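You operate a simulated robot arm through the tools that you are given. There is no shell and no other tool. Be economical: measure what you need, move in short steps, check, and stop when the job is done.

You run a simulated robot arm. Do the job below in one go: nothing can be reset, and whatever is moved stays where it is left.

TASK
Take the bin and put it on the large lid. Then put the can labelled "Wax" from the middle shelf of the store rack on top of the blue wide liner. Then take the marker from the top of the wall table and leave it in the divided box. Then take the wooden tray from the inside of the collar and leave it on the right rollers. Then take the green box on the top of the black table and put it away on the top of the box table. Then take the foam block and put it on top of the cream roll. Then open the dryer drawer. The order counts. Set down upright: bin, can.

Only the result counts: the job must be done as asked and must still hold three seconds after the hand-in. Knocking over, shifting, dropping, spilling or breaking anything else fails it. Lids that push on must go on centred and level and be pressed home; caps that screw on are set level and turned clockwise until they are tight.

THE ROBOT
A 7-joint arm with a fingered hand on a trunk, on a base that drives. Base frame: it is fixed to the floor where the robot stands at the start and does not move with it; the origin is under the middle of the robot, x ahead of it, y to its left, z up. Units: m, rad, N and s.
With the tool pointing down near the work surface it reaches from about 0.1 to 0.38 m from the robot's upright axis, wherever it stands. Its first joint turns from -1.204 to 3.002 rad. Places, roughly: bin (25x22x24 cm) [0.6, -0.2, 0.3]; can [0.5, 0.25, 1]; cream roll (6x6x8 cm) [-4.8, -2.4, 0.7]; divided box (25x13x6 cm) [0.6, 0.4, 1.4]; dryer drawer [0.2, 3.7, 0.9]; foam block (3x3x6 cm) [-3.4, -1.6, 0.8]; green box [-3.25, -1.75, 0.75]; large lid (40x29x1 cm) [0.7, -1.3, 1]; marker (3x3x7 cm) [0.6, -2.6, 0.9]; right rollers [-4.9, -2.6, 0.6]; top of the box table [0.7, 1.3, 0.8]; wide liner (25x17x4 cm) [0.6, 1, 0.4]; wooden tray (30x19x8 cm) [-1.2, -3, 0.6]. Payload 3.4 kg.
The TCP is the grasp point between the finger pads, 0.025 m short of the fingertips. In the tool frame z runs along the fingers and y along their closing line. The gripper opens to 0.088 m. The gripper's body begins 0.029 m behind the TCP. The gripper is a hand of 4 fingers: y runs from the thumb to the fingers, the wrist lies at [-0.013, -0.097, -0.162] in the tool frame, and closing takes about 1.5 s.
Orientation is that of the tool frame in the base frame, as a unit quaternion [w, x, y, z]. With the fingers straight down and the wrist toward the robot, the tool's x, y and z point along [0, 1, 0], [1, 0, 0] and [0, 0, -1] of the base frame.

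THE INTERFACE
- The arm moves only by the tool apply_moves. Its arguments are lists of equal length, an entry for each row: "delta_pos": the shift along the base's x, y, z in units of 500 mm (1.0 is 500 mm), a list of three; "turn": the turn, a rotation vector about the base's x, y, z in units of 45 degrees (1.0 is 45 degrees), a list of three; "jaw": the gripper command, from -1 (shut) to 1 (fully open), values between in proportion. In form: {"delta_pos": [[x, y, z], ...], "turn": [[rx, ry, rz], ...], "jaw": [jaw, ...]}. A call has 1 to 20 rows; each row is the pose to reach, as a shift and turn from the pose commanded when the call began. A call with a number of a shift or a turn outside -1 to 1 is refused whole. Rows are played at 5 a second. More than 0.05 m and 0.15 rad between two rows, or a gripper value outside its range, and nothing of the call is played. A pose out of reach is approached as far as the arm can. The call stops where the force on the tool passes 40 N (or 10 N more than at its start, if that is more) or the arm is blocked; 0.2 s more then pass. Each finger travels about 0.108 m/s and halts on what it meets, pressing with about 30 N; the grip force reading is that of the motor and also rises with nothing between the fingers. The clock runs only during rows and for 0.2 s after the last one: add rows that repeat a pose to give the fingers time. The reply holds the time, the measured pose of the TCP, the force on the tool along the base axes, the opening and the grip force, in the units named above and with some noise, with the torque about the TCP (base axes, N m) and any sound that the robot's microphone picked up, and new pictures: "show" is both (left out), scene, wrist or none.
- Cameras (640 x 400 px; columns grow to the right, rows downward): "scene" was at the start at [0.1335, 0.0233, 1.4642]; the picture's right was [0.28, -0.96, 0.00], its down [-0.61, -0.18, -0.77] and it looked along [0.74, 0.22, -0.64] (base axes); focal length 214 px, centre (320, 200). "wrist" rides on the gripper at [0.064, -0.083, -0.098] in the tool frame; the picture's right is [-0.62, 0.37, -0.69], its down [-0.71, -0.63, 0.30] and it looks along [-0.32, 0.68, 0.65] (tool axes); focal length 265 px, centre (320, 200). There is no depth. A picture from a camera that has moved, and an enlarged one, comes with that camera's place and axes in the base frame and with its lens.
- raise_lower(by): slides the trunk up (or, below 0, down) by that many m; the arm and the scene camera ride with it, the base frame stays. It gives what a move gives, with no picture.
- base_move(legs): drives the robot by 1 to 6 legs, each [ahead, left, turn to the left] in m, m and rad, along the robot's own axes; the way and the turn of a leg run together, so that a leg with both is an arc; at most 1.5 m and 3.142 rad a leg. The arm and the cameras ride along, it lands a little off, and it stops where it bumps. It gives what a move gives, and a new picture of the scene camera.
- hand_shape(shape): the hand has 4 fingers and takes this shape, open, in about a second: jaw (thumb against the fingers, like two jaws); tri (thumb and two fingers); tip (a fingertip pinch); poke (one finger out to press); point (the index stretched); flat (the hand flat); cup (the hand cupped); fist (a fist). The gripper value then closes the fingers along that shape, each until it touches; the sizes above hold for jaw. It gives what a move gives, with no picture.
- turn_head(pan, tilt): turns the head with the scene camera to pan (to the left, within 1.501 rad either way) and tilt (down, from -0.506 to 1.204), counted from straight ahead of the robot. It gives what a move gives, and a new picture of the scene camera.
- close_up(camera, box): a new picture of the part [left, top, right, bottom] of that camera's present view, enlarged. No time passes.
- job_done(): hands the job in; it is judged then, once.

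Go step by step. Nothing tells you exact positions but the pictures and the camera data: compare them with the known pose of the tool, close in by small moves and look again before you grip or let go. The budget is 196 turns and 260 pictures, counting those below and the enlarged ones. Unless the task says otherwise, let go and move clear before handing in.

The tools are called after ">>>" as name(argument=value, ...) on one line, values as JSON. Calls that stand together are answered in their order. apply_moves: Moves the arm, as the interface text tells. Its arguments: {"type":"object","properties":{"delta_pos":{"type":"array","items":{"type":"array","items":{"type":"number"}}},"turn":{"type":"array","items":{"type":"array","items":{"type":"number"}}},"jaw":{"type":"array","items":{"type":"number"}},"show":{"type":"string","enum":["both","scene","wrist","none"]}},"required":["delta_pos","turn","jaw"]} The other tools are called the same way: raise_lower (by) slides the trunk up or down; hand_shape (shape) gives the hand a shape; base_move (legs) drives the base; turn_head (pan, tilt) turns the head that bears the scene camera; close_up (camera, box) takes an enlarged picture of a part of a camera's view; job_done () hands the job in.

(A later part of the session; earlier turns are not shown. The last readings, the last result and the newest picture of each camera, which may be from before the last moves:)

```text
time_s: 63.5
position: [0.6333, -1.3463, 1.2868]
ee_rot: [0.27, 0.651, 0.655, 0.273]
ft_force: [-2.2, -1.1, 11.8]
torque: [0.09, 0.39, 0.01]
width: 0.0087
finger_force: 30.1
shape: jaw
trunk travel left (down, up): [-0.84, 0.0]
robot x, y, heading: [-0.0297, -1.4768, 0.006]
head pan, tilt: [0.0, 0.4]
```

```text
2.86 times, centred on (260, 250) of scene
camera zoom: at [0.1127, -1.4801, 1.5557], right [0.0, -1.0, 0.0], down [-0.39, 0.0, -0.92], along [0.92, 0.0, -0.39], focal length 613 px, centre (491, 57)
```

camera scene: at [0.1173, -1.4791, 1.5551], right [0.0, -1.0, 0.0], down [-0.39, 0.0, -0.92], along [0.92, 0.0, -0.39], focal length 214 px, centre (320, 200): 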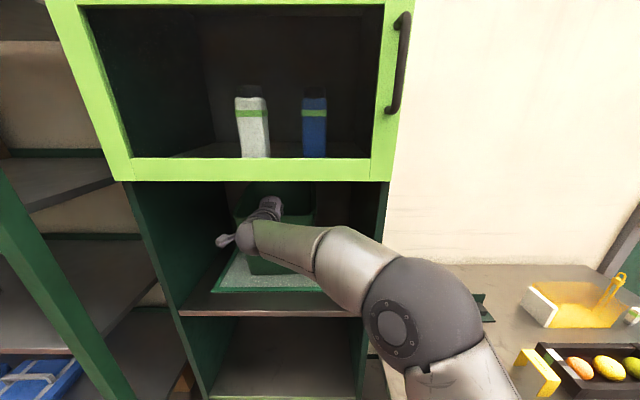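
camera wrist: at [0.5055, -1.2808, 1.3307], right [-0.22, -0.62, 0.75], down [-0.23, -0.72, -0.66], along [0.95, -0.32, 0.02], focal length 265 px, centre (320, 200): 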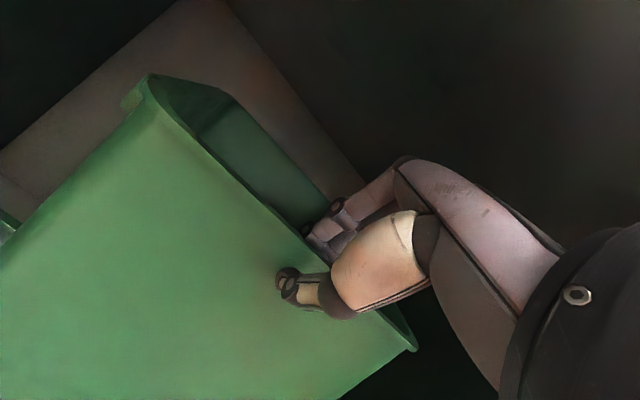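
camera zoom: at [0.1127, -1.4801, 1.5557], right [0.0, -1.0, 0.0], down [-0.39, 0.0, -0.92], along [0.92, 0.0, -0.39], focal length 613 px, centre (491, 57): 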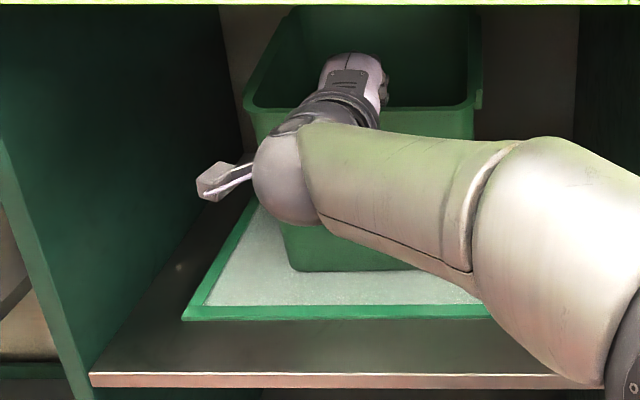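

Contact: the bin stands on the lid (force up to 12 N). I ease off a few mm and open.

>>> apply_moves(delta_pos=[[0, 0, 0.006], [0, 0, 0.008], [0, 0, 0.008], [0, 0, 0.008], [0, 0, 0.008], [0, 0, 0.008], [0, 0, 0.008]], turn=[[0, 0, 0], [0, 0, 0], [0, 0, 0], [0, 0, 0], [0, 0, 0], [0, 0, 0], [0, 0, 0]], jaw=[-1, -0.8, -0.4, 0, 0.5, 1, 1], show="wrist")

```text
time_s: 65.1
position: [0.6361, -1.3446, 1.2881]
ee_rot: [0.268, 0.652, 0.656, 0.271]
ft_force: [-0.2, -0.3, 0.2]
torque: [0.02, -0.01, -0.01]
width: 0.0875
finger_force: 0.0
shape: jaw
trunk travel left (down, up): [-0.84, 0.0]
robot x, y, heading: [-0.0256, -1.4787, 0.005]
head pan, tilt: [0.0, 0.4]
camera wrist: at [0.5061, -1.2801, 1.2985], right [-0.22, -0.62, 0.75], down [-0.23, -0.72, -0.66], along [0.95, -0.32, 0.02], focal length 265 px, centre (320, 200)
```

wrist: 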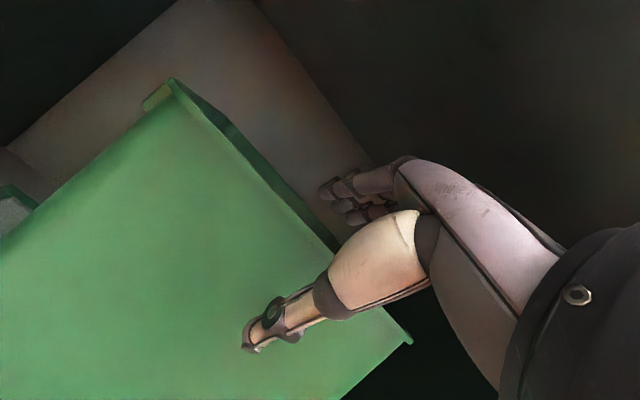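

Released. I back the hand off and drive out.

>>> apply_moves(delta_pos=[[-0.01, 0, 0.03], [-0.06, 0, 0.03], [-0.14, 0, 0.03], [-0.22, 0, 0.03], [-0.3, 0, 0.03]], turn=[[0, 0, 0], [0, 0, 0], [0, 0, 0], [0, 0, 0], [0, 0, 0]], jaw=[1, 1, 1, 1, 1], show="none")

>>> base_move(legs=[[-0.45, 0, 0]])

>>> close_up(camera="scene", box=[180, 120, 380, 245])

```text
time_s: 66.3
position: [0.4822, -1.3425, 1.3029]
ee_rot: [0.269, 0.651, 0.656, 0.271]
ft_force: [0.2, 0.4, -0.2]
torque: [0.0, 0.0, -0.02]
width: 0.0876
finger_force: 0.0
shape: jaw
trunk travel left (down, up): [-0.84, 0.0]
robot x, y, heading: [-0.0312, -1.4803, 0.004]
head pan, tilt: [0.0, 0.4]
```

```text
time_s: 69.0
position: [0.0333, -1.3425, 1.3007]
ee_rot: [0.268, 0.649, 0.659, 0.272]
ft_force: [-0.5, -0.4, 0.2]
torque: [-0.01, 0.0, 0.02]
width: 0.0877
finger_force: 0.0
shape: jaw
trunk travel left (down, up): [-0.84, 0.0]
robot x, y, heading: [-0.4786, -1.483, 0.013]
head pan, tilt: [0.0, 0.4]
camera scene: at [-0.3346, -1.4819, 1.5552], right [0.01, -1.0, 0.0], down [-0.39, -0.01, -0.92], along [0.92, 0.01, -0.39], focal length 214 px, centre (320, 200)
```

scene: 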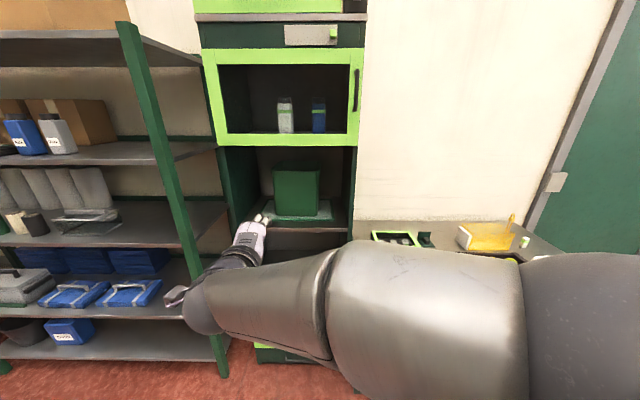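

```text
3.20 times, centred on (280, 182) of scene
camera zoom: at [-0.3346, -1.4819, 1.5552], right [0.01, -1.0, 0.0], down [-0.39, -0.01, -0.92], along [0.92, 0.01, -0.39], focal length 686 px, centre (448, 256)
```

zoom: 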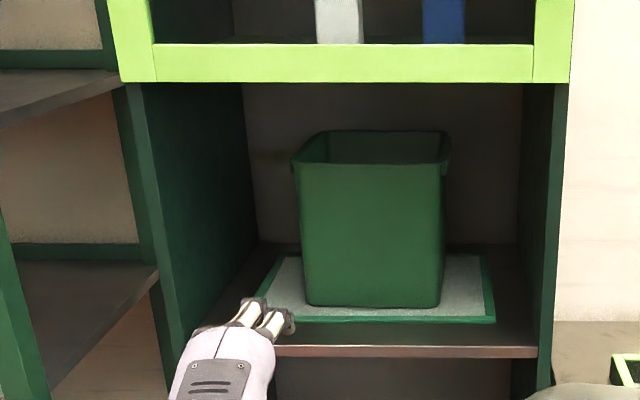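

The bin stands upright on the lid. Next: the Wax can; I drive in front of it.

>>> base_move(legs=[[0, 1.4, 0], [0, 0.2, -0.013]])

>>> close_up(camera="scene", box=[200, 120, 400, 245])

```text
time_s: 77.3
position: [0.0283, 0.2606, 1.3006]
ee_rot: [0.27, 0.657, 0.65, 0.268]
ft_force: [0.4, 0.5, 0.4]
torque: [0.01, 0.01, 0.0]
width: 0.0878
finger_force: 0.1
shape: jaw
trunk travel left (down, up): [-0.84, 0.0]
robot x, y, heading: [-0.4902, 0.1336, -0.011]
head pan, tilt: [0.0, 0.4]
camera scene: at [-0.3426, 0.1313, 1.5552], right [-0.01, -1.0, 0.0], down [-0.39, 0.01, -0.92], along [0.92, -0.01, -0.39], focal length 214 px, centre (320, 200)
```

scene: 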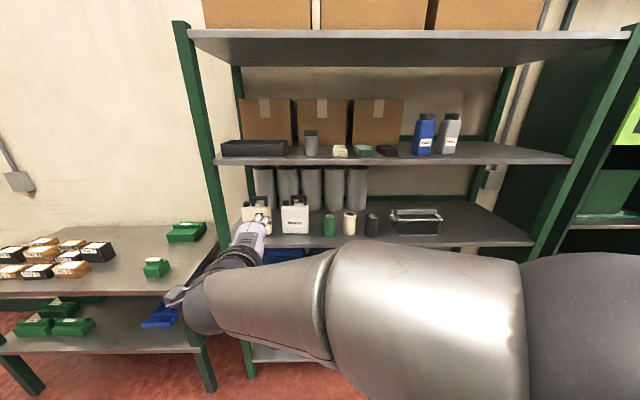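

```text
3.20 times, centred on (300, 182) of scene
camera zoom: at [-0.3426, 0.1313, 1.5552], right [-0.01, -1.0, 0.0], down [-0.39, 0.01, -0.92], along [0.92, -0.01, -0.39], focal length 686 px, centre (384, 256)
```

zoom: 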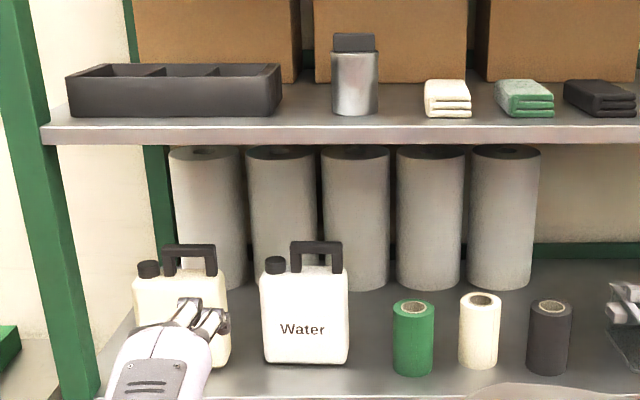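

The divided box is on the top shelf. I lower the hand a bit to see the Wax can with both cameras.

>>> apply_moves(delta_pos=[[0, -0.08, -0.06], [0, -0.16, -0.12], [0, -0.2, -0.2], [0, -0.2, -0.2]], turn=[[0, 0, 0], [0, 0, 0], [0, 0, 0], [0, 0, 0]], jaw=[1, 1, 1, 1])

>>> close_up(camera="scene", box=[225, 175, 305, 225])

>>> close_up(camera="scene", box=[80, 210, 240, 370])

```text
time_s: 78.3
position: [0.0282, 0.1621, 1.2013]
ee_rot: [0.27, 0.657, 0.65, 0.268]
ft_force: [-0.1, -0.1, 0.9]
torque: [0.0, -0.01, -0.02]
width: 0.088
finger_force: 0.0
shape: jaw
trunk travel left (down, up): [-0.84, 0.0]
robot x, y, heading: [-0.4873, 0.134, -0.016]
head pan, tilt: [0.0, 0.4]
camera scene: at [-0.3435, 0.1309, 1.5553], right [-0.01, -1.0, 0.0], down [-0.39, 0.01, -0.92], along [0.92, -0.01, -0.39], focal length 214 px, centre (320, 200)
camera wrist: at [-0.1, 0.2275, 1.213], right [-0.23, -0.62, 0.75], down [-0.24, -0.71, -0.66], along [0.94, -0.33, 0.02], focal length 265 px, centre (320, 200)
```

scene: 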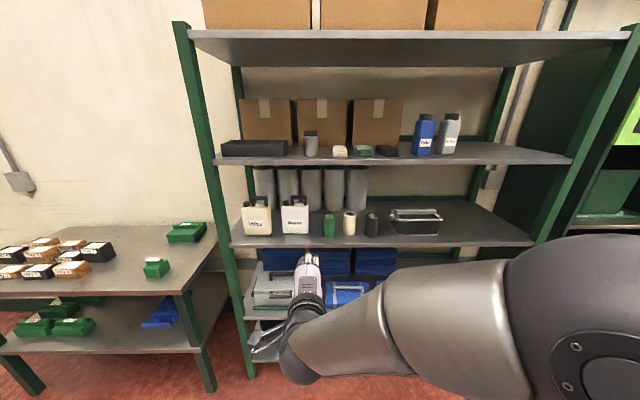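
wrist: 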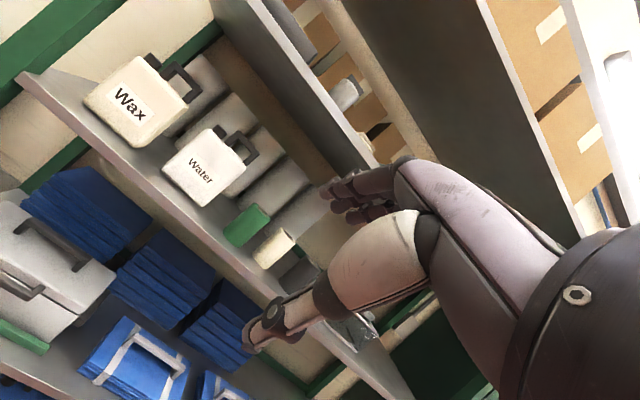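

```text
8.00 times, centred on (265, 200) of scene
camera zoom: at [-0.3435, 0.1309, 1.5553], right [-0.01, -1.0, 0.0], down [-0.39, 0.01, -0.92], along [0.92, -0.01, -0.39], focal length 1716 px, centre (760, 200)
```

zoom: 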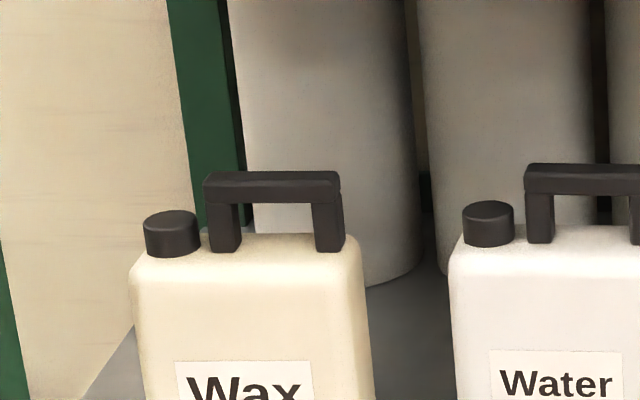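

```text
2.50 times, centred on (160, 290) of scene
camera zoom: at [-0.3435, 0.1309, 1.5553], right [-0.01, -1.0, 0.0], down [-0.39, 0.01, -0.92], along [0.92, -0.01, -0.39], focal length 536 px, centre (720, -25)
```

zoom: 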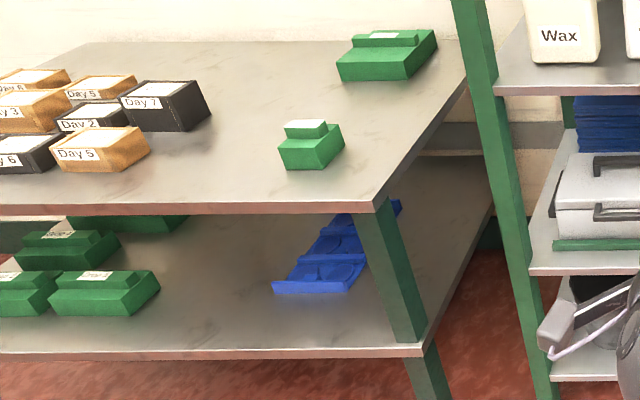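

The can's handle bar is near (0.63, 0.42, 1.16), bar running left–right; liner lies at x 0.49–0.74, y 0.95–1.13 on the table's lower shelf. I set a 35° tilt and approach above the handle height.

>>> apply_moves(delta_pos=[[0, 0.05, 0.04], [0, 0.1, 0.08], [0, 0.14, 0.1], [0, 0.14, 0.1]], turn=[[0, 0.1, 0], [0, 0.22, 0], [0, 0.22, 0], [0, 0.22, 0.02]], jaw=[1, 1, 1, 1], show="none")

>>> base_move(legs=[[0.42, 0.17, 0.016]])

>>> apply_moves(delta_pos=[[0, 0, 0]], turn=[[0, 0, 0]], jaw=[1], show="wrist")

```text
time_s: 79.3
position: [0.0283, 0.2302, 1.2503]
ee_rot: [0.211, 0.673, 0.677, 0.213]
ft_force: [-0.1, -0.8, -0.7]
torque: [0.03, -0.02, 0.0]
width: 0.0879
finger_force: 0.0
shape: jaw
trunk travel left (down, up): [-0.84, 0.0]
robot x, y, heading: [-0.4863, 0.1356, -0.01]
head pan, tilt: [0.0, 0.4]
```

```text
time_s: 82.0
position: [0.4453, 0.401, 1.2516]
ee_rot: [0.209, 0.669, 0.681, 0.214]
ft_force: [-0.2, -0.1, 1.4]
torque: [-0.01, -0.01, -0.05]
width: 0.0876
finger_force: 0.1
shape: jaw
trunk travel left (down, up): [-0.84, 0.0]
robot x, y, heading: [-0.0727, 0.2965, 0.002]
head pan, tilt: [0.0, 0.4]
camera scene: at [0.0741, 0.2975, 1.5552], right [0.0, -1.0, 0.0], down [-0.39, 0.0, -0.92], along [0.92, 0.0, -0.39], focal length 214 px, centre (320, 200)
```

scene: 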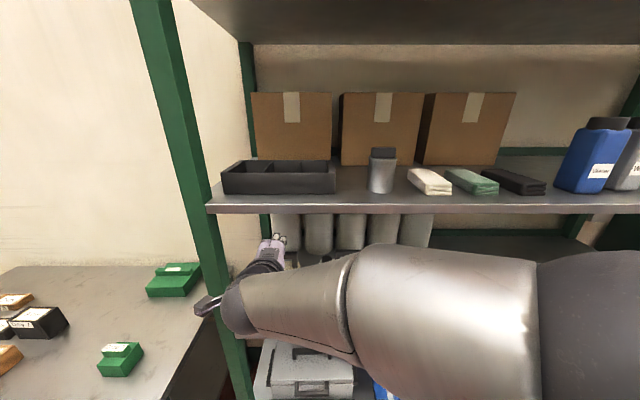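

```text
time_s: 82.4
position: [0.4448, 0.4017, 1.2496]
ee_rot: [0.21, 0.668, 0.681, 0.214]
ft_force: [0.6, 0.3, 0.4]
torque: [-0.03, 0.02, -0.01]
width: 0.0875
finger_force: 0.0
shape: jaw
trunk travel left (down, up): [-0.84, 0.0]
robot x, y, heading: [-0.0708, 0.3002, 0.0]
head pan, tilt: [0.0, 0.4]
camera wrist: at [0.3182, 0.4643, 1.284], right [-0.08, -0.62, 0.78], down [-0.33, -0.72, -0.61], along [0.94, -0.31, -0.14], focal length 265 px, centre (320, 200)
```

wrist: 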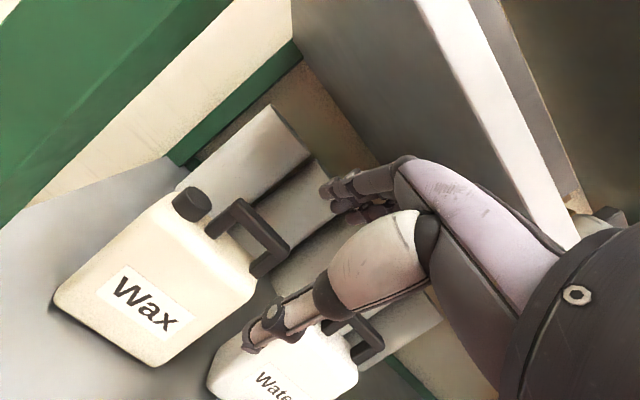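

The bar's centre is about y 0.383, z 1.16, x 0.60–0.63. I move closer and re-measure.

>>> apply_moves(delta_pos=[[0.06, -0.016, -0.01], [0.12, -0.032, -0.03], [0.18, -0.036, -0.05], [0.18, -0.036, -0.05]], turn=[[0, 0, 0], [0, 0, 0], [0, 0, 0], [0, 0, 0]], jaw=[1, 1, 1, 1])

```text
time_s: 83.4
position: [0.5357, 0.3822, 1.2252]
ee_rot: [0.211, 0.668, 0.68, 0.215]
ft_force: [-0.5, -0.2, 0.1]
torque: [0.02, 0.04, 0.01]
width: 0.0878
finger_force: 0.1
shape: jaw
trunk travel left (down, up): [-0.84, 0.0]
robot x, y, heading: [-0.0691, 0.3007, -0.006]
head pan, tilt: [0.0, 0.4]
camera scene: at [0.0732, 0.2974, 1.5553], right [0.0, -1.0, 0.0], down [-0.39, 0.0, -0.92], along [0.92, 0.0, -0.39], focal length 214 px, centre (320, 200)
camera wrist: at [0.4092, 0.4451, 1.2593], right [-0.08, -0.62, 0.78], down [-0.33, -0.72, -0.61], along [0.94, -0.31, -0.14], focal length 265 px, centre (320, 200)
```

scene: 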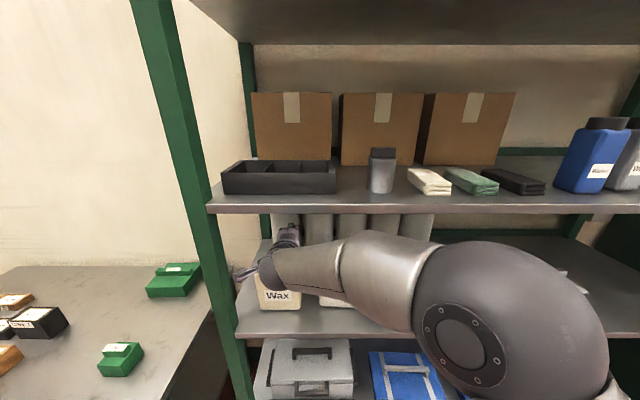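
wrist: 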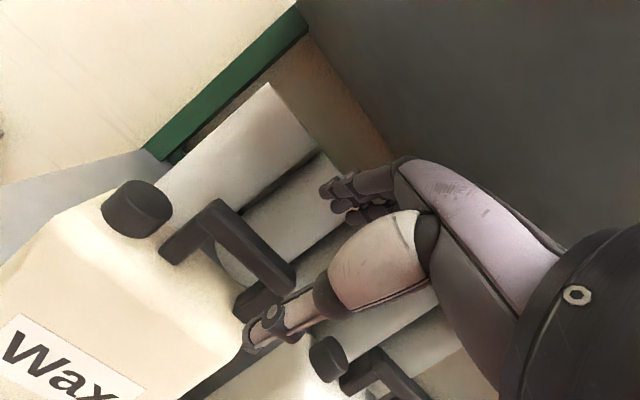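

Bar taken at (0.60, 0.387, 1.16). I half-close the hand to 5 cm and come down along the finger direction.

>>> apply_moves(delta_pos=[[0.03, 0.01, -0.008], [0.049, 0.01, -0.012], [0.049, 0.01, -0.012], [0.07, 0.01, -0.045], [0.095, 0.01, -0.08], [0.117, 0.01, -0.108], [0.117, 0.01, -0.108]], turn=[[0, 0, 0], [0, 0, 0], [0, 0, 0], [0, 0, 0], [0, 0, 0], [0, 0, 0], [0, 0, 0]], jaw=[0.5, 0.14, 0.14, 0.14, 0.14, 0.14, 0.14])

>>> close_up(camera="scene", box=[220, 200, 340, 320])

```text
time_s: 85.0
position: [0.59, 0.389, 1.176]
ee_rot: [0.213, 0.669, 0.678, 0.218]
ft_force: [-1.9, -0.9, 19.5]
torque: [0.03, 0.18, 0.0]
width: 0.0425
finger_force: 0.0
shape: jaw
trunk travel left (down, up): [-0.84, 0.0]
robot x, y, heading: [-0.0679, 0.2977, -0.001]
head pan, tilt: [0.0, 0.4]
camera scene: at [0.0686, 0.2967, 1.5559], right [0.0, -1.0, 0.0], down [-0.39, 0.0, -0.92], along [0.92, 0.0, -0.39], focal length 214 px, centre (320, 200)
camera wrist: at [0.4638, 0.4516, 1.2077], right [-0.09, -0.62, 0.78], down [-0.33, -0.72, -0.61], along [0.94, -0.31, -0.14], focal length 265 px, centre (320, 200)
```

scene: 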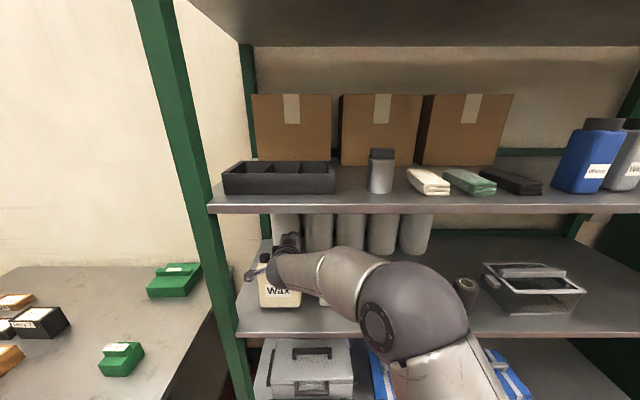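
wrist: 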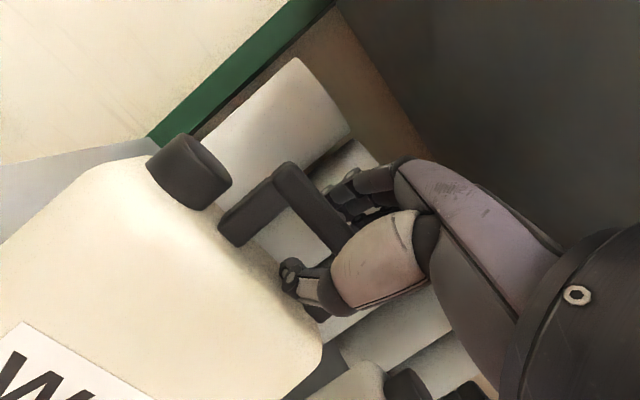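

```text
3.33 times, centred on (280, 260) of scene
camera zoom: at [0.0686, 0.2967, 1.5559], right [0.0, -1.0, 0.0], down [-0.39, 0.0, -0.92], along [0.92, 0.0, -0.39], focal length 715 px, centre (453, 0)
```

zoom: 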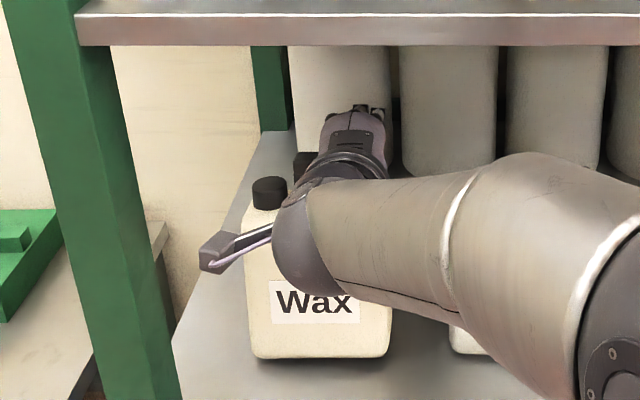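

Something touches lightly (about 19 N), likely the thumb on the can top, and the bar is a little more to the left. I lift 8 mm, shift left, and look.

>>> apply_moves(delta_pos=[[0, 0, 0.02], [0, 0.016, 0.024], [0, 0.032, 0.024], [0, 0.032, 0.022]], turn=[[0, 0, 0], [0, 0, 0], [0, 0, 0], [0, 0, 0]], jaw=[0.14, 0.14, 0.14, 0.14], show="wrist")

>>> close_up(camera="wrist", box=[200, 130, 440, 330])

```text
time_s: 86.0
position: [0.5926, 0.4035, 1.1837]
ee_rot: [0.21, 0.669, 0.68, 0.216]
ft_force: [-3.0, -4.4, 6.9]
torque: [-0.1, 0.05, 0.08]
width: 0.0468
finger_force: 0.1
shape: jaw
trunk travel left (down, up): [-0.84, 0.0]
robot x, y, heading: [-0.066, 0.2961, 0.001]
head pan, tilt: [0.0, 0.4]
camera wrist: at [0.4657, 0.4661, 1.2157], right [-0.08, -0.62, 0.78], down [-0.33, -0.72, -0.61], along [0.94, -0.31, -0.14], focal length 265 px, centre (320, 200)
```

wrist: 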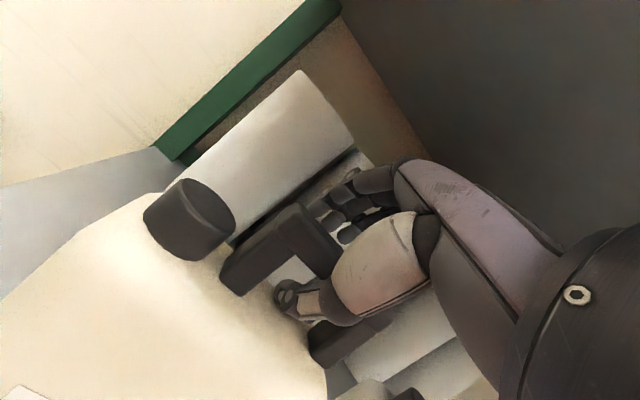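

```text
2.00 times, centred on (320, 230) of wrist
camera zoom: at [0.4657, 0.4661, 1.2157], right [-0.08, -0.62, 0.78], down [-0.33, -0.72, -0.61], along [0.94, -0.31, -0.14], focal length 531 px, centre (320, 140)
```

zoom: 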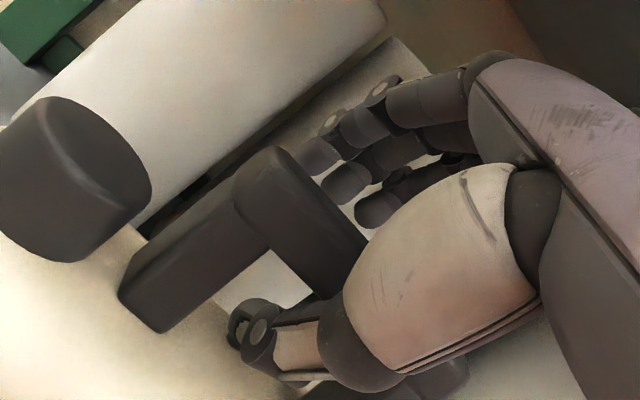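

Thumb in front of the bar, fingers behind it. I close.

>>> apply_moves(delta_pos=[[0, 0, 0], [0, 0, 0], [0, 0, 0], [0, 0, 0], [0, 0, 0], [0, 0, 0]], turn=[[0, 0, 0], [0, 0, 0], [0, 0, 0], [0, 0, 0], [0, 0, 0], [0, 0, 0]], jaw=[-0.2, -0.6, -1, -1, -1, -1], show="wrist")

```text
time_s: 87.4
position: [0.5951, 0.4055, 1.1801]
ee_rot: [0.21, 0.669, 0.681, 0.214]
ft_force: [0.2, -0.2, -0.9]
torque: [-0.01, -0.25, 0.0]
width: 0.0072
finger_force: 30.0
shape: jaw
trunk travel left (down, up): [-0.84, 0.0]
robot x, y, heading: [-0.0699, 0.2965, 0.0]
head pan, tilt: [0.0, 0.4]
camera wrist: at [0.469, 0.4681, 1.2135], right [-0.08, -0.62, 0.78], down [-0.33, -0.72, -0.61], along [0.94, -0.31, -0.15], focal length 265 px, centre (320, 200)
```

wrist: 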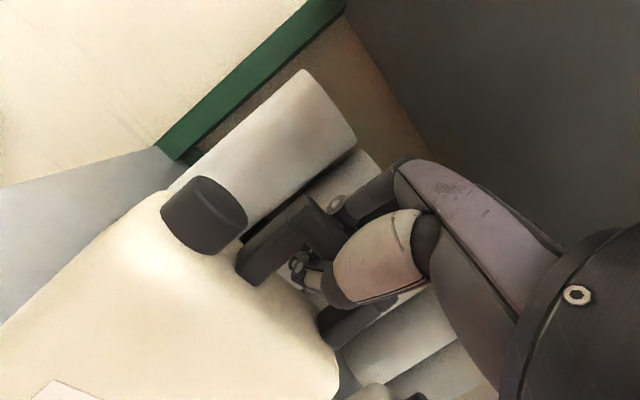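

Closed around the bar. Test lift by 2 cm.

>>> apply_moves(delta_pos=[[0, 0, 0.02], [0, 0, 0.04], [0, 0, 0.06], [0, 0, 0.06]], turn=[[0, 0, 0], [0, 0, 0], [0, 0, 0], [0, 0, 0]], jaw=[-1, -1, -1, -1])

>>> close_up(camera="scene", box=[220, 200, 340, 340])

```text
time_s: 88.4
position: [0.5947, 0.4045, 1.2104]
ee_rot: [0.209, 0.669, 0.68, 0.213]
ft_force: [0.5, -0.7, -10.0]
torque: [-0.05, -0.19, -0.01]
width: 0.0073
finger_force: 30.3
shape: jaw
trunk travel left (down, up): [-0.84, 0.0]
robot x, y, heading: [-0.0705, 0.2981, -0.003]
head pan, tilt: [0.0, 0.4]
camera scene: at [0.077, 0.2977, 1.5548], right [0.0, -1.0, 0.0], down [-0.39, 0.0, -0.92], along [0.92, 0.0, -0.39], focal length 214 px, centre (320, 200)
camera wrist: at [0.4687, 0.4675, 1.2434], right [-0.08, -0.62, 0.78], down [-0.33, -0.72, -0.61], along [0.94, -0.31, -0.15], focal length 265 px, centre (320, 200)
```

scene: 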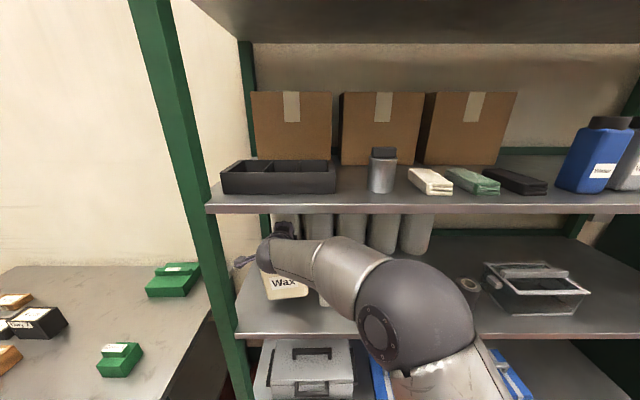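
wrist: 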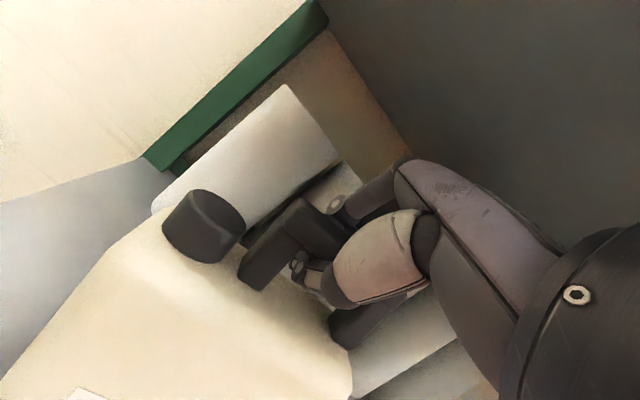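

```text
2.86 times, centred on (280, 270) of scene
camera zoom: at [0.077, 0.2977, 1.5548], right [0.0, -1.0, 0.0], down [-0.39, 0.0, -0.92], along [0.92, 0.0, -0.39], focal length 613 px, centre (434, 0)
```

zoom: 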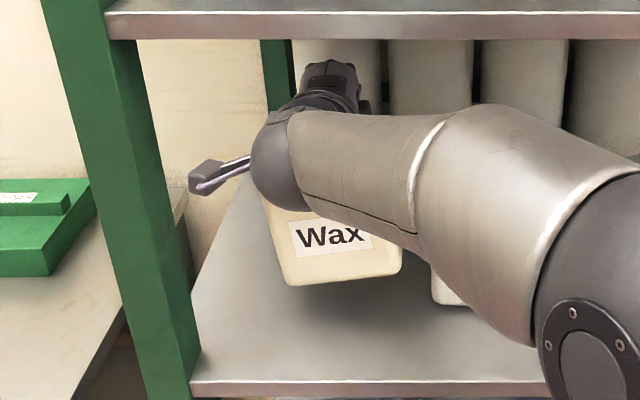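

The can is lifted (about 1 kg), slightly leaning. I back out and go to the box table, lowering the trunk to see the gap.

>>> base_move(legs=[[-0.5, 0, 0], [0, 0.615, 0]])

>>> raise_lower(by=-0.4)

>>> turn_head(pan=0.25, tilt=0.3)

```text
time_s: 94.4
position: [0.0986, 1.0428, 1.2108]
ee_rot: [0.209, 0.666, 0.683, 0.214]
ft_force: [0.6, -0.7, -10.1]
torque: [-0.03, -0.21, 0.02]
width: 0.0074
finger_force: 29.6
shape: jaw
trunk travel left (down, up): [-0.84, 0.0]
robot x, y, heading: [-0.5668, 0.9287, 0.008]
head pan, tilt: [0.0, 0.4]
camera scene: at [-0.4183, 0.93, 1.5549], right [0.01, -1.0, 0.0], down [-0.39, 0.0, -0.92], along [0.92, 0.01, -0.39], focal length 214 px, centre (320, 200)
```

scene: 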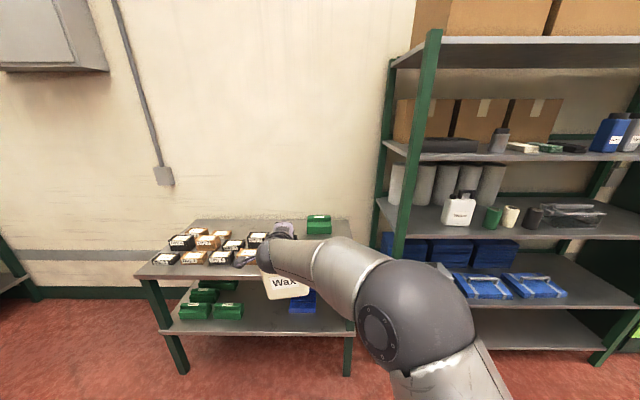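

```text
time_s: 98.3
position: [0.0981, 1.0424, 0.8101]
ee_rot: [0.209, 0.666, 0.684, 0.214]
ft_force: [-0.9, 0.2, -11.0]
torque: [-0.02, -0.2, 0.04]
width: 0.0073
finger_force: 30.7
shape: jaw
trunk travel left (down, up): [-0.44, 0.4]
robot x, y, heading: [-0.5637, 0.9298, 0.008]
head pan, tilt: [0.0, 0.4]
```

```text
time_s: 99.0
position: [0.0984, 1.0424, 0.8088]
ee_rot: [0.208, 0.665, 0.685, 0.214]
ft_force: [0.1, 0.1, -11.6]
torque: [-0.02, -0.2, 0.01]
width: 0.0073
finger_force: 30.2
shape: jaw
trunk travel left (down, up): [-0.44, 0.4]
robot x, y, heading: [-0.5655, 0.9333, 0.01]
head pan, tilt: [0.25, 0.3]
camera scene: at [-0.4213, 0.953, 1.1641], right [0.25, -0.97, 0.0], down [-0.29, -0.08, -0.95], along [0.92, 0.24, -0.3], focal length 214 px, centre (320, 200)
```

scene: 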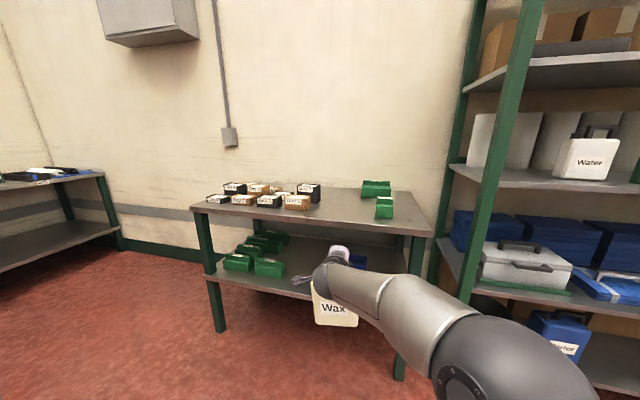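

I lower further to view the gap between the table's shelves.

>>> raise_lower(by=-0.25)

>>> turn_head(pan=0.25, tilt=0.2)

>>> close_up(camera="scene", box=[180, 150, 440, 312])

```text
time_s: 101.6
position: [0.0967, 1.041, 0.5606]
ee_rot: [0.208, 0.665, 0.684, 0.215]
ft_force: [0.1, 0.8, -11.4]
torque: [0.0, -0.22, 0.0]
width: 0.0072
finger_force: 30.3
shape: jaw
trunk travel left (down, up): [-0.19, 0.65]
robot x, y, heading: [-0.5675, 0.9288, 0.011]
head pan, tilt: [0.25, 0.3]
```

```text
time_s: 102.3
position: [0.0971, 1.0422, 0.5591]
ee_rot: [0.209, 0.665, 0.684, 0.215]
ft_force: [0.5, -0.3, -10.8]
torque: [0.02, -0.24, 0.03]
width: 0.0074
finger_force: 29.8
shape: jaw
trunk travel left (down, up): [-0.19, 0.65]
robot x, y, heading: [-0.5668, 0.9255, 0.011]
head pan, tilt: [0.25, 0.201]
camera scene: at [-0.422, 0.9529, 0.9234], right [0.26, -0.97, 0.0], down [-0.2, -0.05, -0.98], along [0.95, 0.25, -0.2], focal length 214 px, centre (320, 200)
```

scene: 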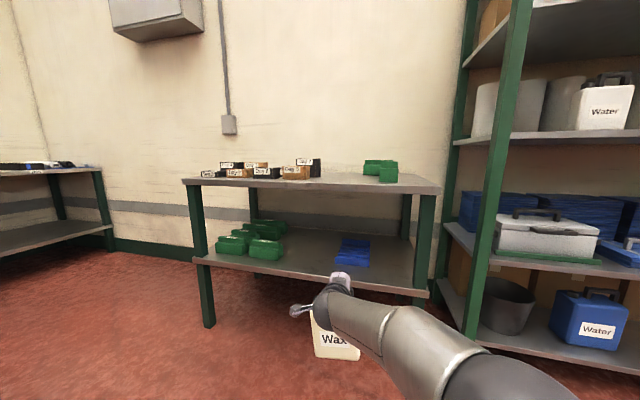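

```text
2.46 times, centred on (310, 231) of scene
camera zoom: at [-0.422, 0.9529, 0.9234], right [0.26, -0.97, 0.0], down [-0.2, -0.05, -0.98], along [0.95, 0.25, -0.2], focal length 528 px, centre (345, 124)
```

zoom: 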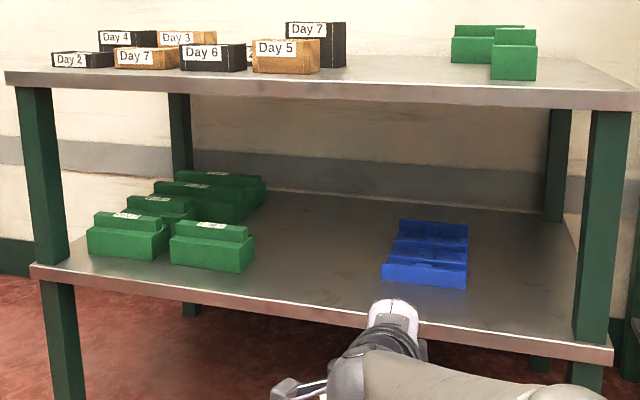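

Liner measured at x 0.545–0.795, y 0.97–1.137, top ≈0.44; table underside ≈0.80. I raise the hand to z 0.66 and drive in partway.

>>> apply_moves(delta_pos=[[0, 0, 0.06], [0, 0, 0.12], [0, 0, 0.18], [0, 0, 0.204], [0, 0, 0.204]], turn=[[0, 0, 0], [0, 0, 0], [0, 0, 0], [0, 0, 0], [0, 0, 0]], jaw=[-1, -1, -1, -1, -1], show="none")

>>> base_move(legs=[[0.25, 0, -0.01]])

>>> close_up(camera="scene", box=[160, 180, 400, 330])

>>> close_up(camera="wrist", box=[0, 0, 640, 400])

```text
time_s: 103.5
position: [0.0983, 1.0412, 0.6632]
ee_rot: [0.208, 0.666, 0.684, 0.214]
ft_force: [-0.1, 0.0, -11.5]
torque: [-0.03, -0.16, -0.01]
width: 0.0074
finger_force: 29.6
shape: jaw
trunk travel left (down, up): [-0.19, 0.65]
robot x, y, heading: [-0.5652, 0.9311, 0.007]
head pan, tilt: [0.25, 0.201]
```

```text
time_s: 105.3
position: [0.3488, 1.0357, 0.6615]
ee_rot: [0.21, 0.669, 0.68, 0.214]
ft_force: [0.5, 0.6, -11.9]
torque: [-0.02, -0.23, -0.01]
width: 0.0075
finger_force: 29.9
shape: jaw
trunk travel left (down, up): [-0.19, 0.65]
robot x, y, heading: [-0.3166, 0.9279, -0.004]
head pan, tilt: [0.25, 0.201]
camera scene: at [-0.1727, 0.9524, 0.9234], right [0.25, -0.97, 0.0], down [-0.2, -0.05, -0.98], along [0.95, 0.24, -0.2], focal length 214 px, centre (320, 200)
```

scene: 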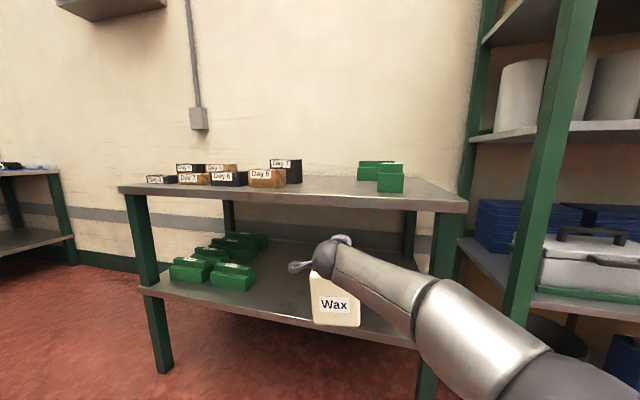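

```text
2.67 times, centred on (280, 255) of scene
camera zoom: at [-0.1727, 0.9524, 0.9234], right [0.25, -0.97, 0.0], down [-0.2, -0.05, -0.98], along [0.95, 0.24, -0.2], focal length 572 px, centre (427, 53)
```

zoom: 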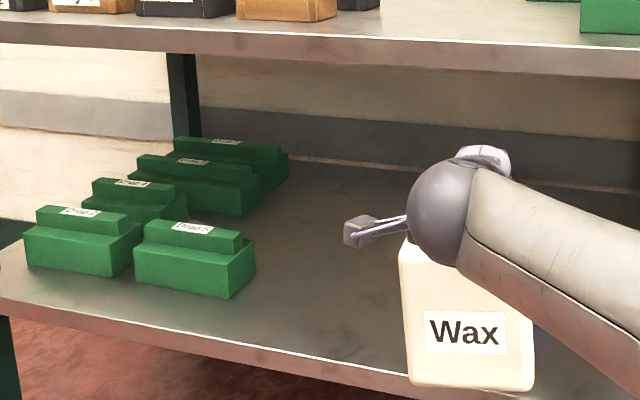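

```text
1.00 times, centred on (320, 200) of wrist (not enlarged: the box is as wide or as high as the picture)
camera zoom: at [0.2227, 1.0988, 0.6957], right [-0.08, -0.62, 0.78], down [-0.33, -0.72, -0.61], along [0.94, -0.31, -0.15], focal length 265 px, centre (320, 200)
```

zoom: 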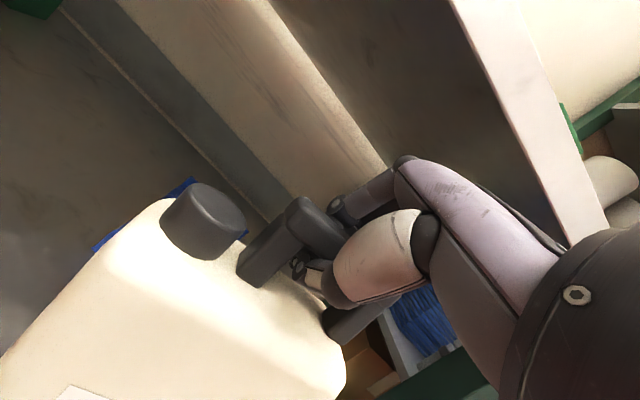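

All in line and clear. I drive in the remaining 26 cm.

>>> base_move(legs=[[0.262, 0, 0.004]])

>>> close_up(camera="wrist", box=[0, 0, 640, 400])

>>> turn_head(pan=0.35, tilt=0.55)

```text
time_s: 107.2
position: [0.6101, 1.0421, 0.6616]
ee_rot: [0.207, 0.666, 0.684, 0.214]
ft_force: [-0.3, 0.5, -10.9]
torque: [-0.02, -0.2, -0.02]
width: 0.0073
finger_force: 30.3
shape: jaw
trunk travel left (down, up): [-0.19, 0.65]
robot x, y, heading: [-0.0545, 0.9259, 0.008]
head pan, tilt: [0.25, 0.201]
camera scene: at [0.0885, 0.9541, 0.9234], right [0.25, -0.97, 0.0], down [-0.19, -0.05, -0.98], along [0.95, 0.25, -0.2], focal length 214 px, centre (320, 200)
```

scene: 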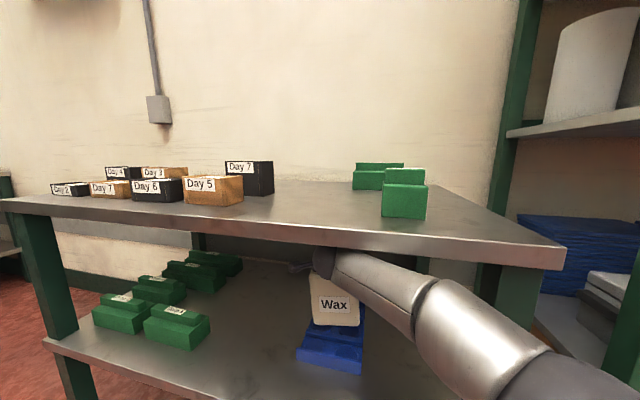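

```text
1.00 times, centred on (320, 200) of wrist (not enlarged: the box is as wide or as high as the picture)
camera zoom: at [0.4827, 1.1036, 0.6955], right [-0.08, -0.62, 0.78], down [-0.33, -0.72, -0.61], along [0.94, -0.3, -0.15], focal length 265 px, centre (320, 200)
```

zoom: 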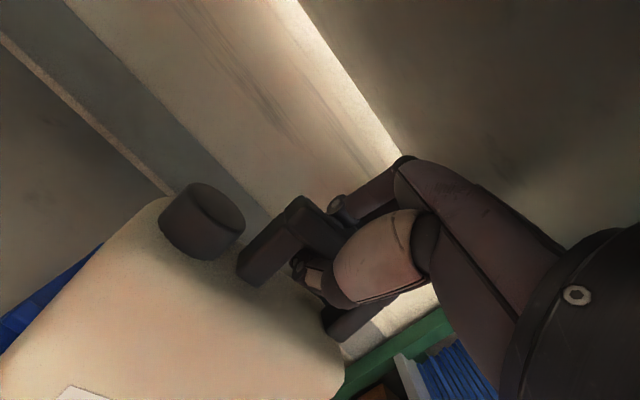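

```text
time_s: 108.0
position: [0.61, 1.0414, 0.6621]
ee_rot: [0.208, 0.666, 0.684, 0.213]
ft_force: [-0.3, -0.2, -11.1]
torque: [0.0, -0.14, 0.0]
width: 0.0073
finger_force: 30.2
shape: jaw
trunk travel left (down, up): [-0.19, 0.65]
robot x, y, heading: [-0.0536, 0.9288, 0.001]
head pan, tilt: [0.351, 0.55]
camera scene: at [0.0824, 0.9619, 0.8912], right [0.35, -0.94, 0.0], down [-0.49, -0.18, -0.85], along [0.8, 0.3, -0.52], focal length 214 px, centre (320, 200)
```

scene: 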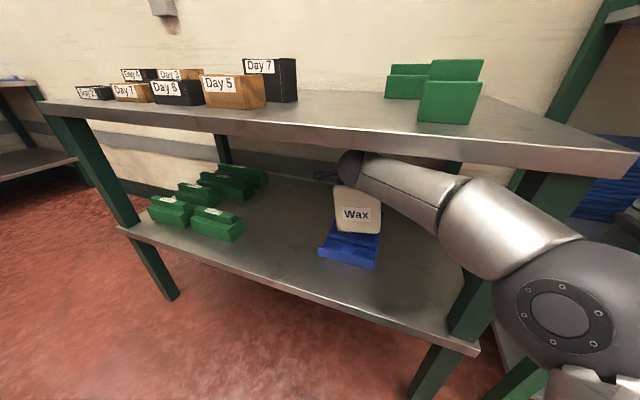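

>>> close_up(camera="scene", box=[290, 140, 450, 290])

```text
2.67 times, centred on (370, 215) of scene
camera zoom: at [0.0824, 0.9619, 0.8912], right [0.35, -0.94, 0.0], down [-0.49, -0.18, -0.85], along [0.8, 0.3, -0.52], focal length 572 px, centre (187, 160)
```

zoom: 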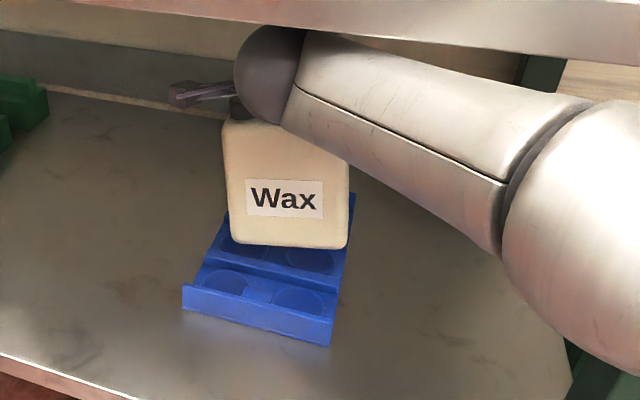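

>>> close_up(camera="scene", box=[305, 215, 385, 275])

```text
6.67 times, centred on (345, 245) of scene
camera zoom: at [0.0824, 0.9619, 0.8912], right [0.35, -0.94, 0.0], down [-0.49, -0.18, -0.85], along [0.8, 0.3, -0.52], focal length 1430 px, centre (153, -100)
```

zoom: 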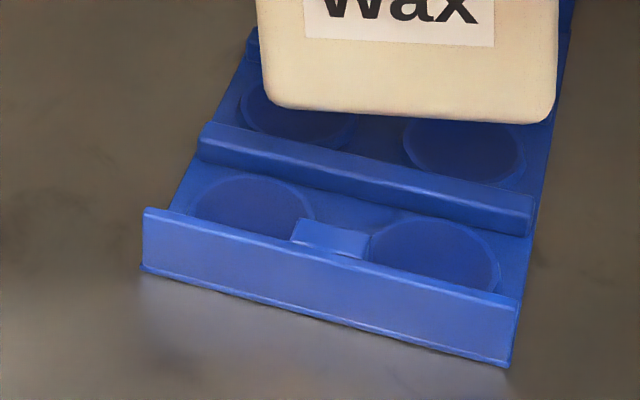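

The liner has cross ridges, so I yaw the can about 30° so its base will rest across two ridges, and shift slightly.

>>> apply_moves(delta_pos=[[0.004, -0.005, 0.006], [0.008, -0.01, 0.006], [0.012, -0.015, 0.006], [0.016, -0.02, 0.006], [0.02, -0.028, 0.006], [0.02, -0.028, 0.006]], turn=[[0, 0, 0.14], [0, 0, 0.28], [0, 0, 0.42], [0, 0, 0.56], [0, 0, 0.667], [0, 0, 0.667]], jaw=[-1, -1, -1, -1, -1, -1])

>>> close_up(camera="scene", box=[290, 160, 420, 290])

```text
time_s: 109.4
position: [0.6197, 1.0264, 0.6642]
ee_rot: [0.146, 0.467, 0.832, 0.261]
ft_force: [-0.4, -0.6, -11.2]
torque: [0.1, -0.13, 0.01]
width: 0.0073
finger_force: 30.1
shape: jaw
trunk travel left (down, up): [-0.19, 0.65]
robot x, y, heading: [-0.0535, 0.9307, 0.006]
head pan, tilt: [0.351, 0.55]
camera scene: at [0.0824, 0.9619, 0.8912], right [0.35, -0.94, 0.0], down [-0.49, -0.18, -0.85], along [0.8, 0.3, -0.52], focal length 214 px, centre (320, 200)
camera wrist: at [0.4792, 1.0174, 0.6981], right [0.25, -0.58, 0.78], down [0.08, -0.79, -0.61], along [0.97, 0.21, -0.15], focal length 265 px, centre (320, 200)
```

scene: 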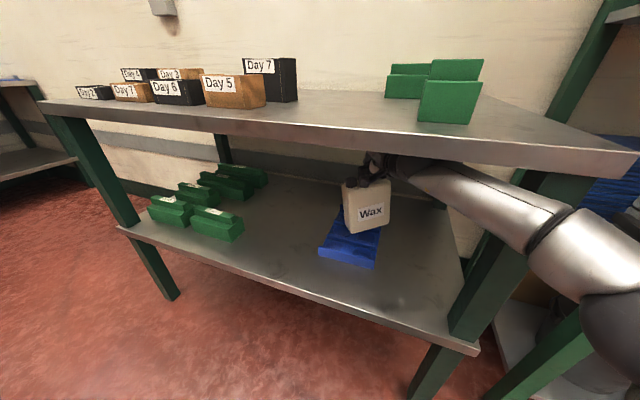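
wrist: 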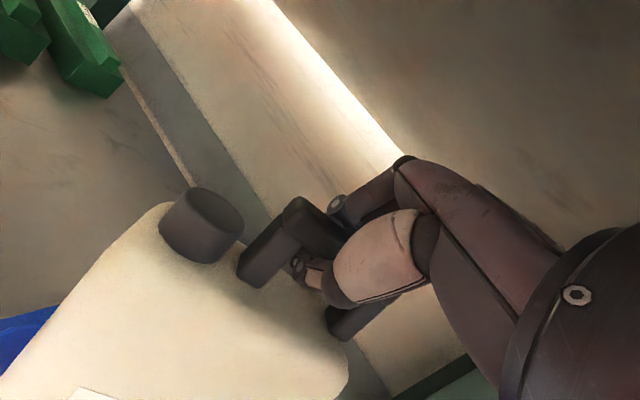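

```text
3.08 times, centred on (355, 225) of scene
camera zoom: at [0.0824, 0.9619, 0.8912], right [0.35, -0.94, 0.0], down [-0.49, -0.18, -0.85], along [0.8, 0.3, -0.52], focal length 660 px, centre (212, 123)
```

zoom: 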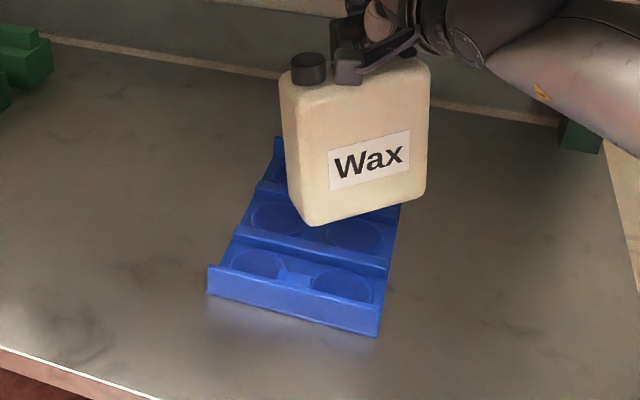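

The view is good: the can should go about 3.5 cm left and 2 cm nearer so that it is centred on the liner.

>>> apply_moves(delta_pos=[[-0.022, 0.036, 0], [-0.044, 0.072, 0], [-0.044, 0.072, -0.012], [-0.044, 0.072, -0.012]], turn=[[0, 0, 0], [0, 0, 0], [0, 0, 0], [0, 0, 0]], jaw=[-1, -1, -1, -1], show="none")

>>> close_up(camera="scene", box=[290, 160, 420, 290])

```text
time_s: 110.4
position: [0.5975, 1.062, 0.6587]
ee_rot: [0.145, 0.467, 0.833, 0.261]
ft_force: [0.2, -1.2, -10.3]
torque: [0.08, -0.12, 0.03]
width: 0.0073
finger_force: 29.6
shape: jaw
trunk travel left (down, up): [-0.19, 0.65]
robot x, y, heading: [-0.0591, 0.9314, 0.005]
head pan, tilt: [0.351, 0.55]
```

```text
3.08 times, centred on (355, 225) of scene
camera zoom: at [0.0825, 0.9618, 0.8912], right [0.35, -0.94, 0.0], down [-0.49, -0.18, -0.85], along [0.8, 0.3, -0.52], focal length 660 px, centre (212, 123)
```

zoom: 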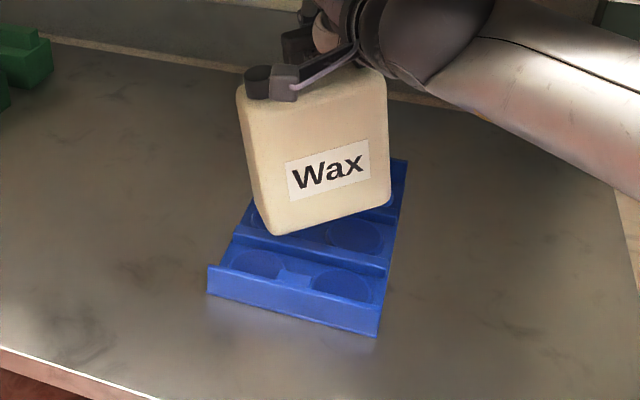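

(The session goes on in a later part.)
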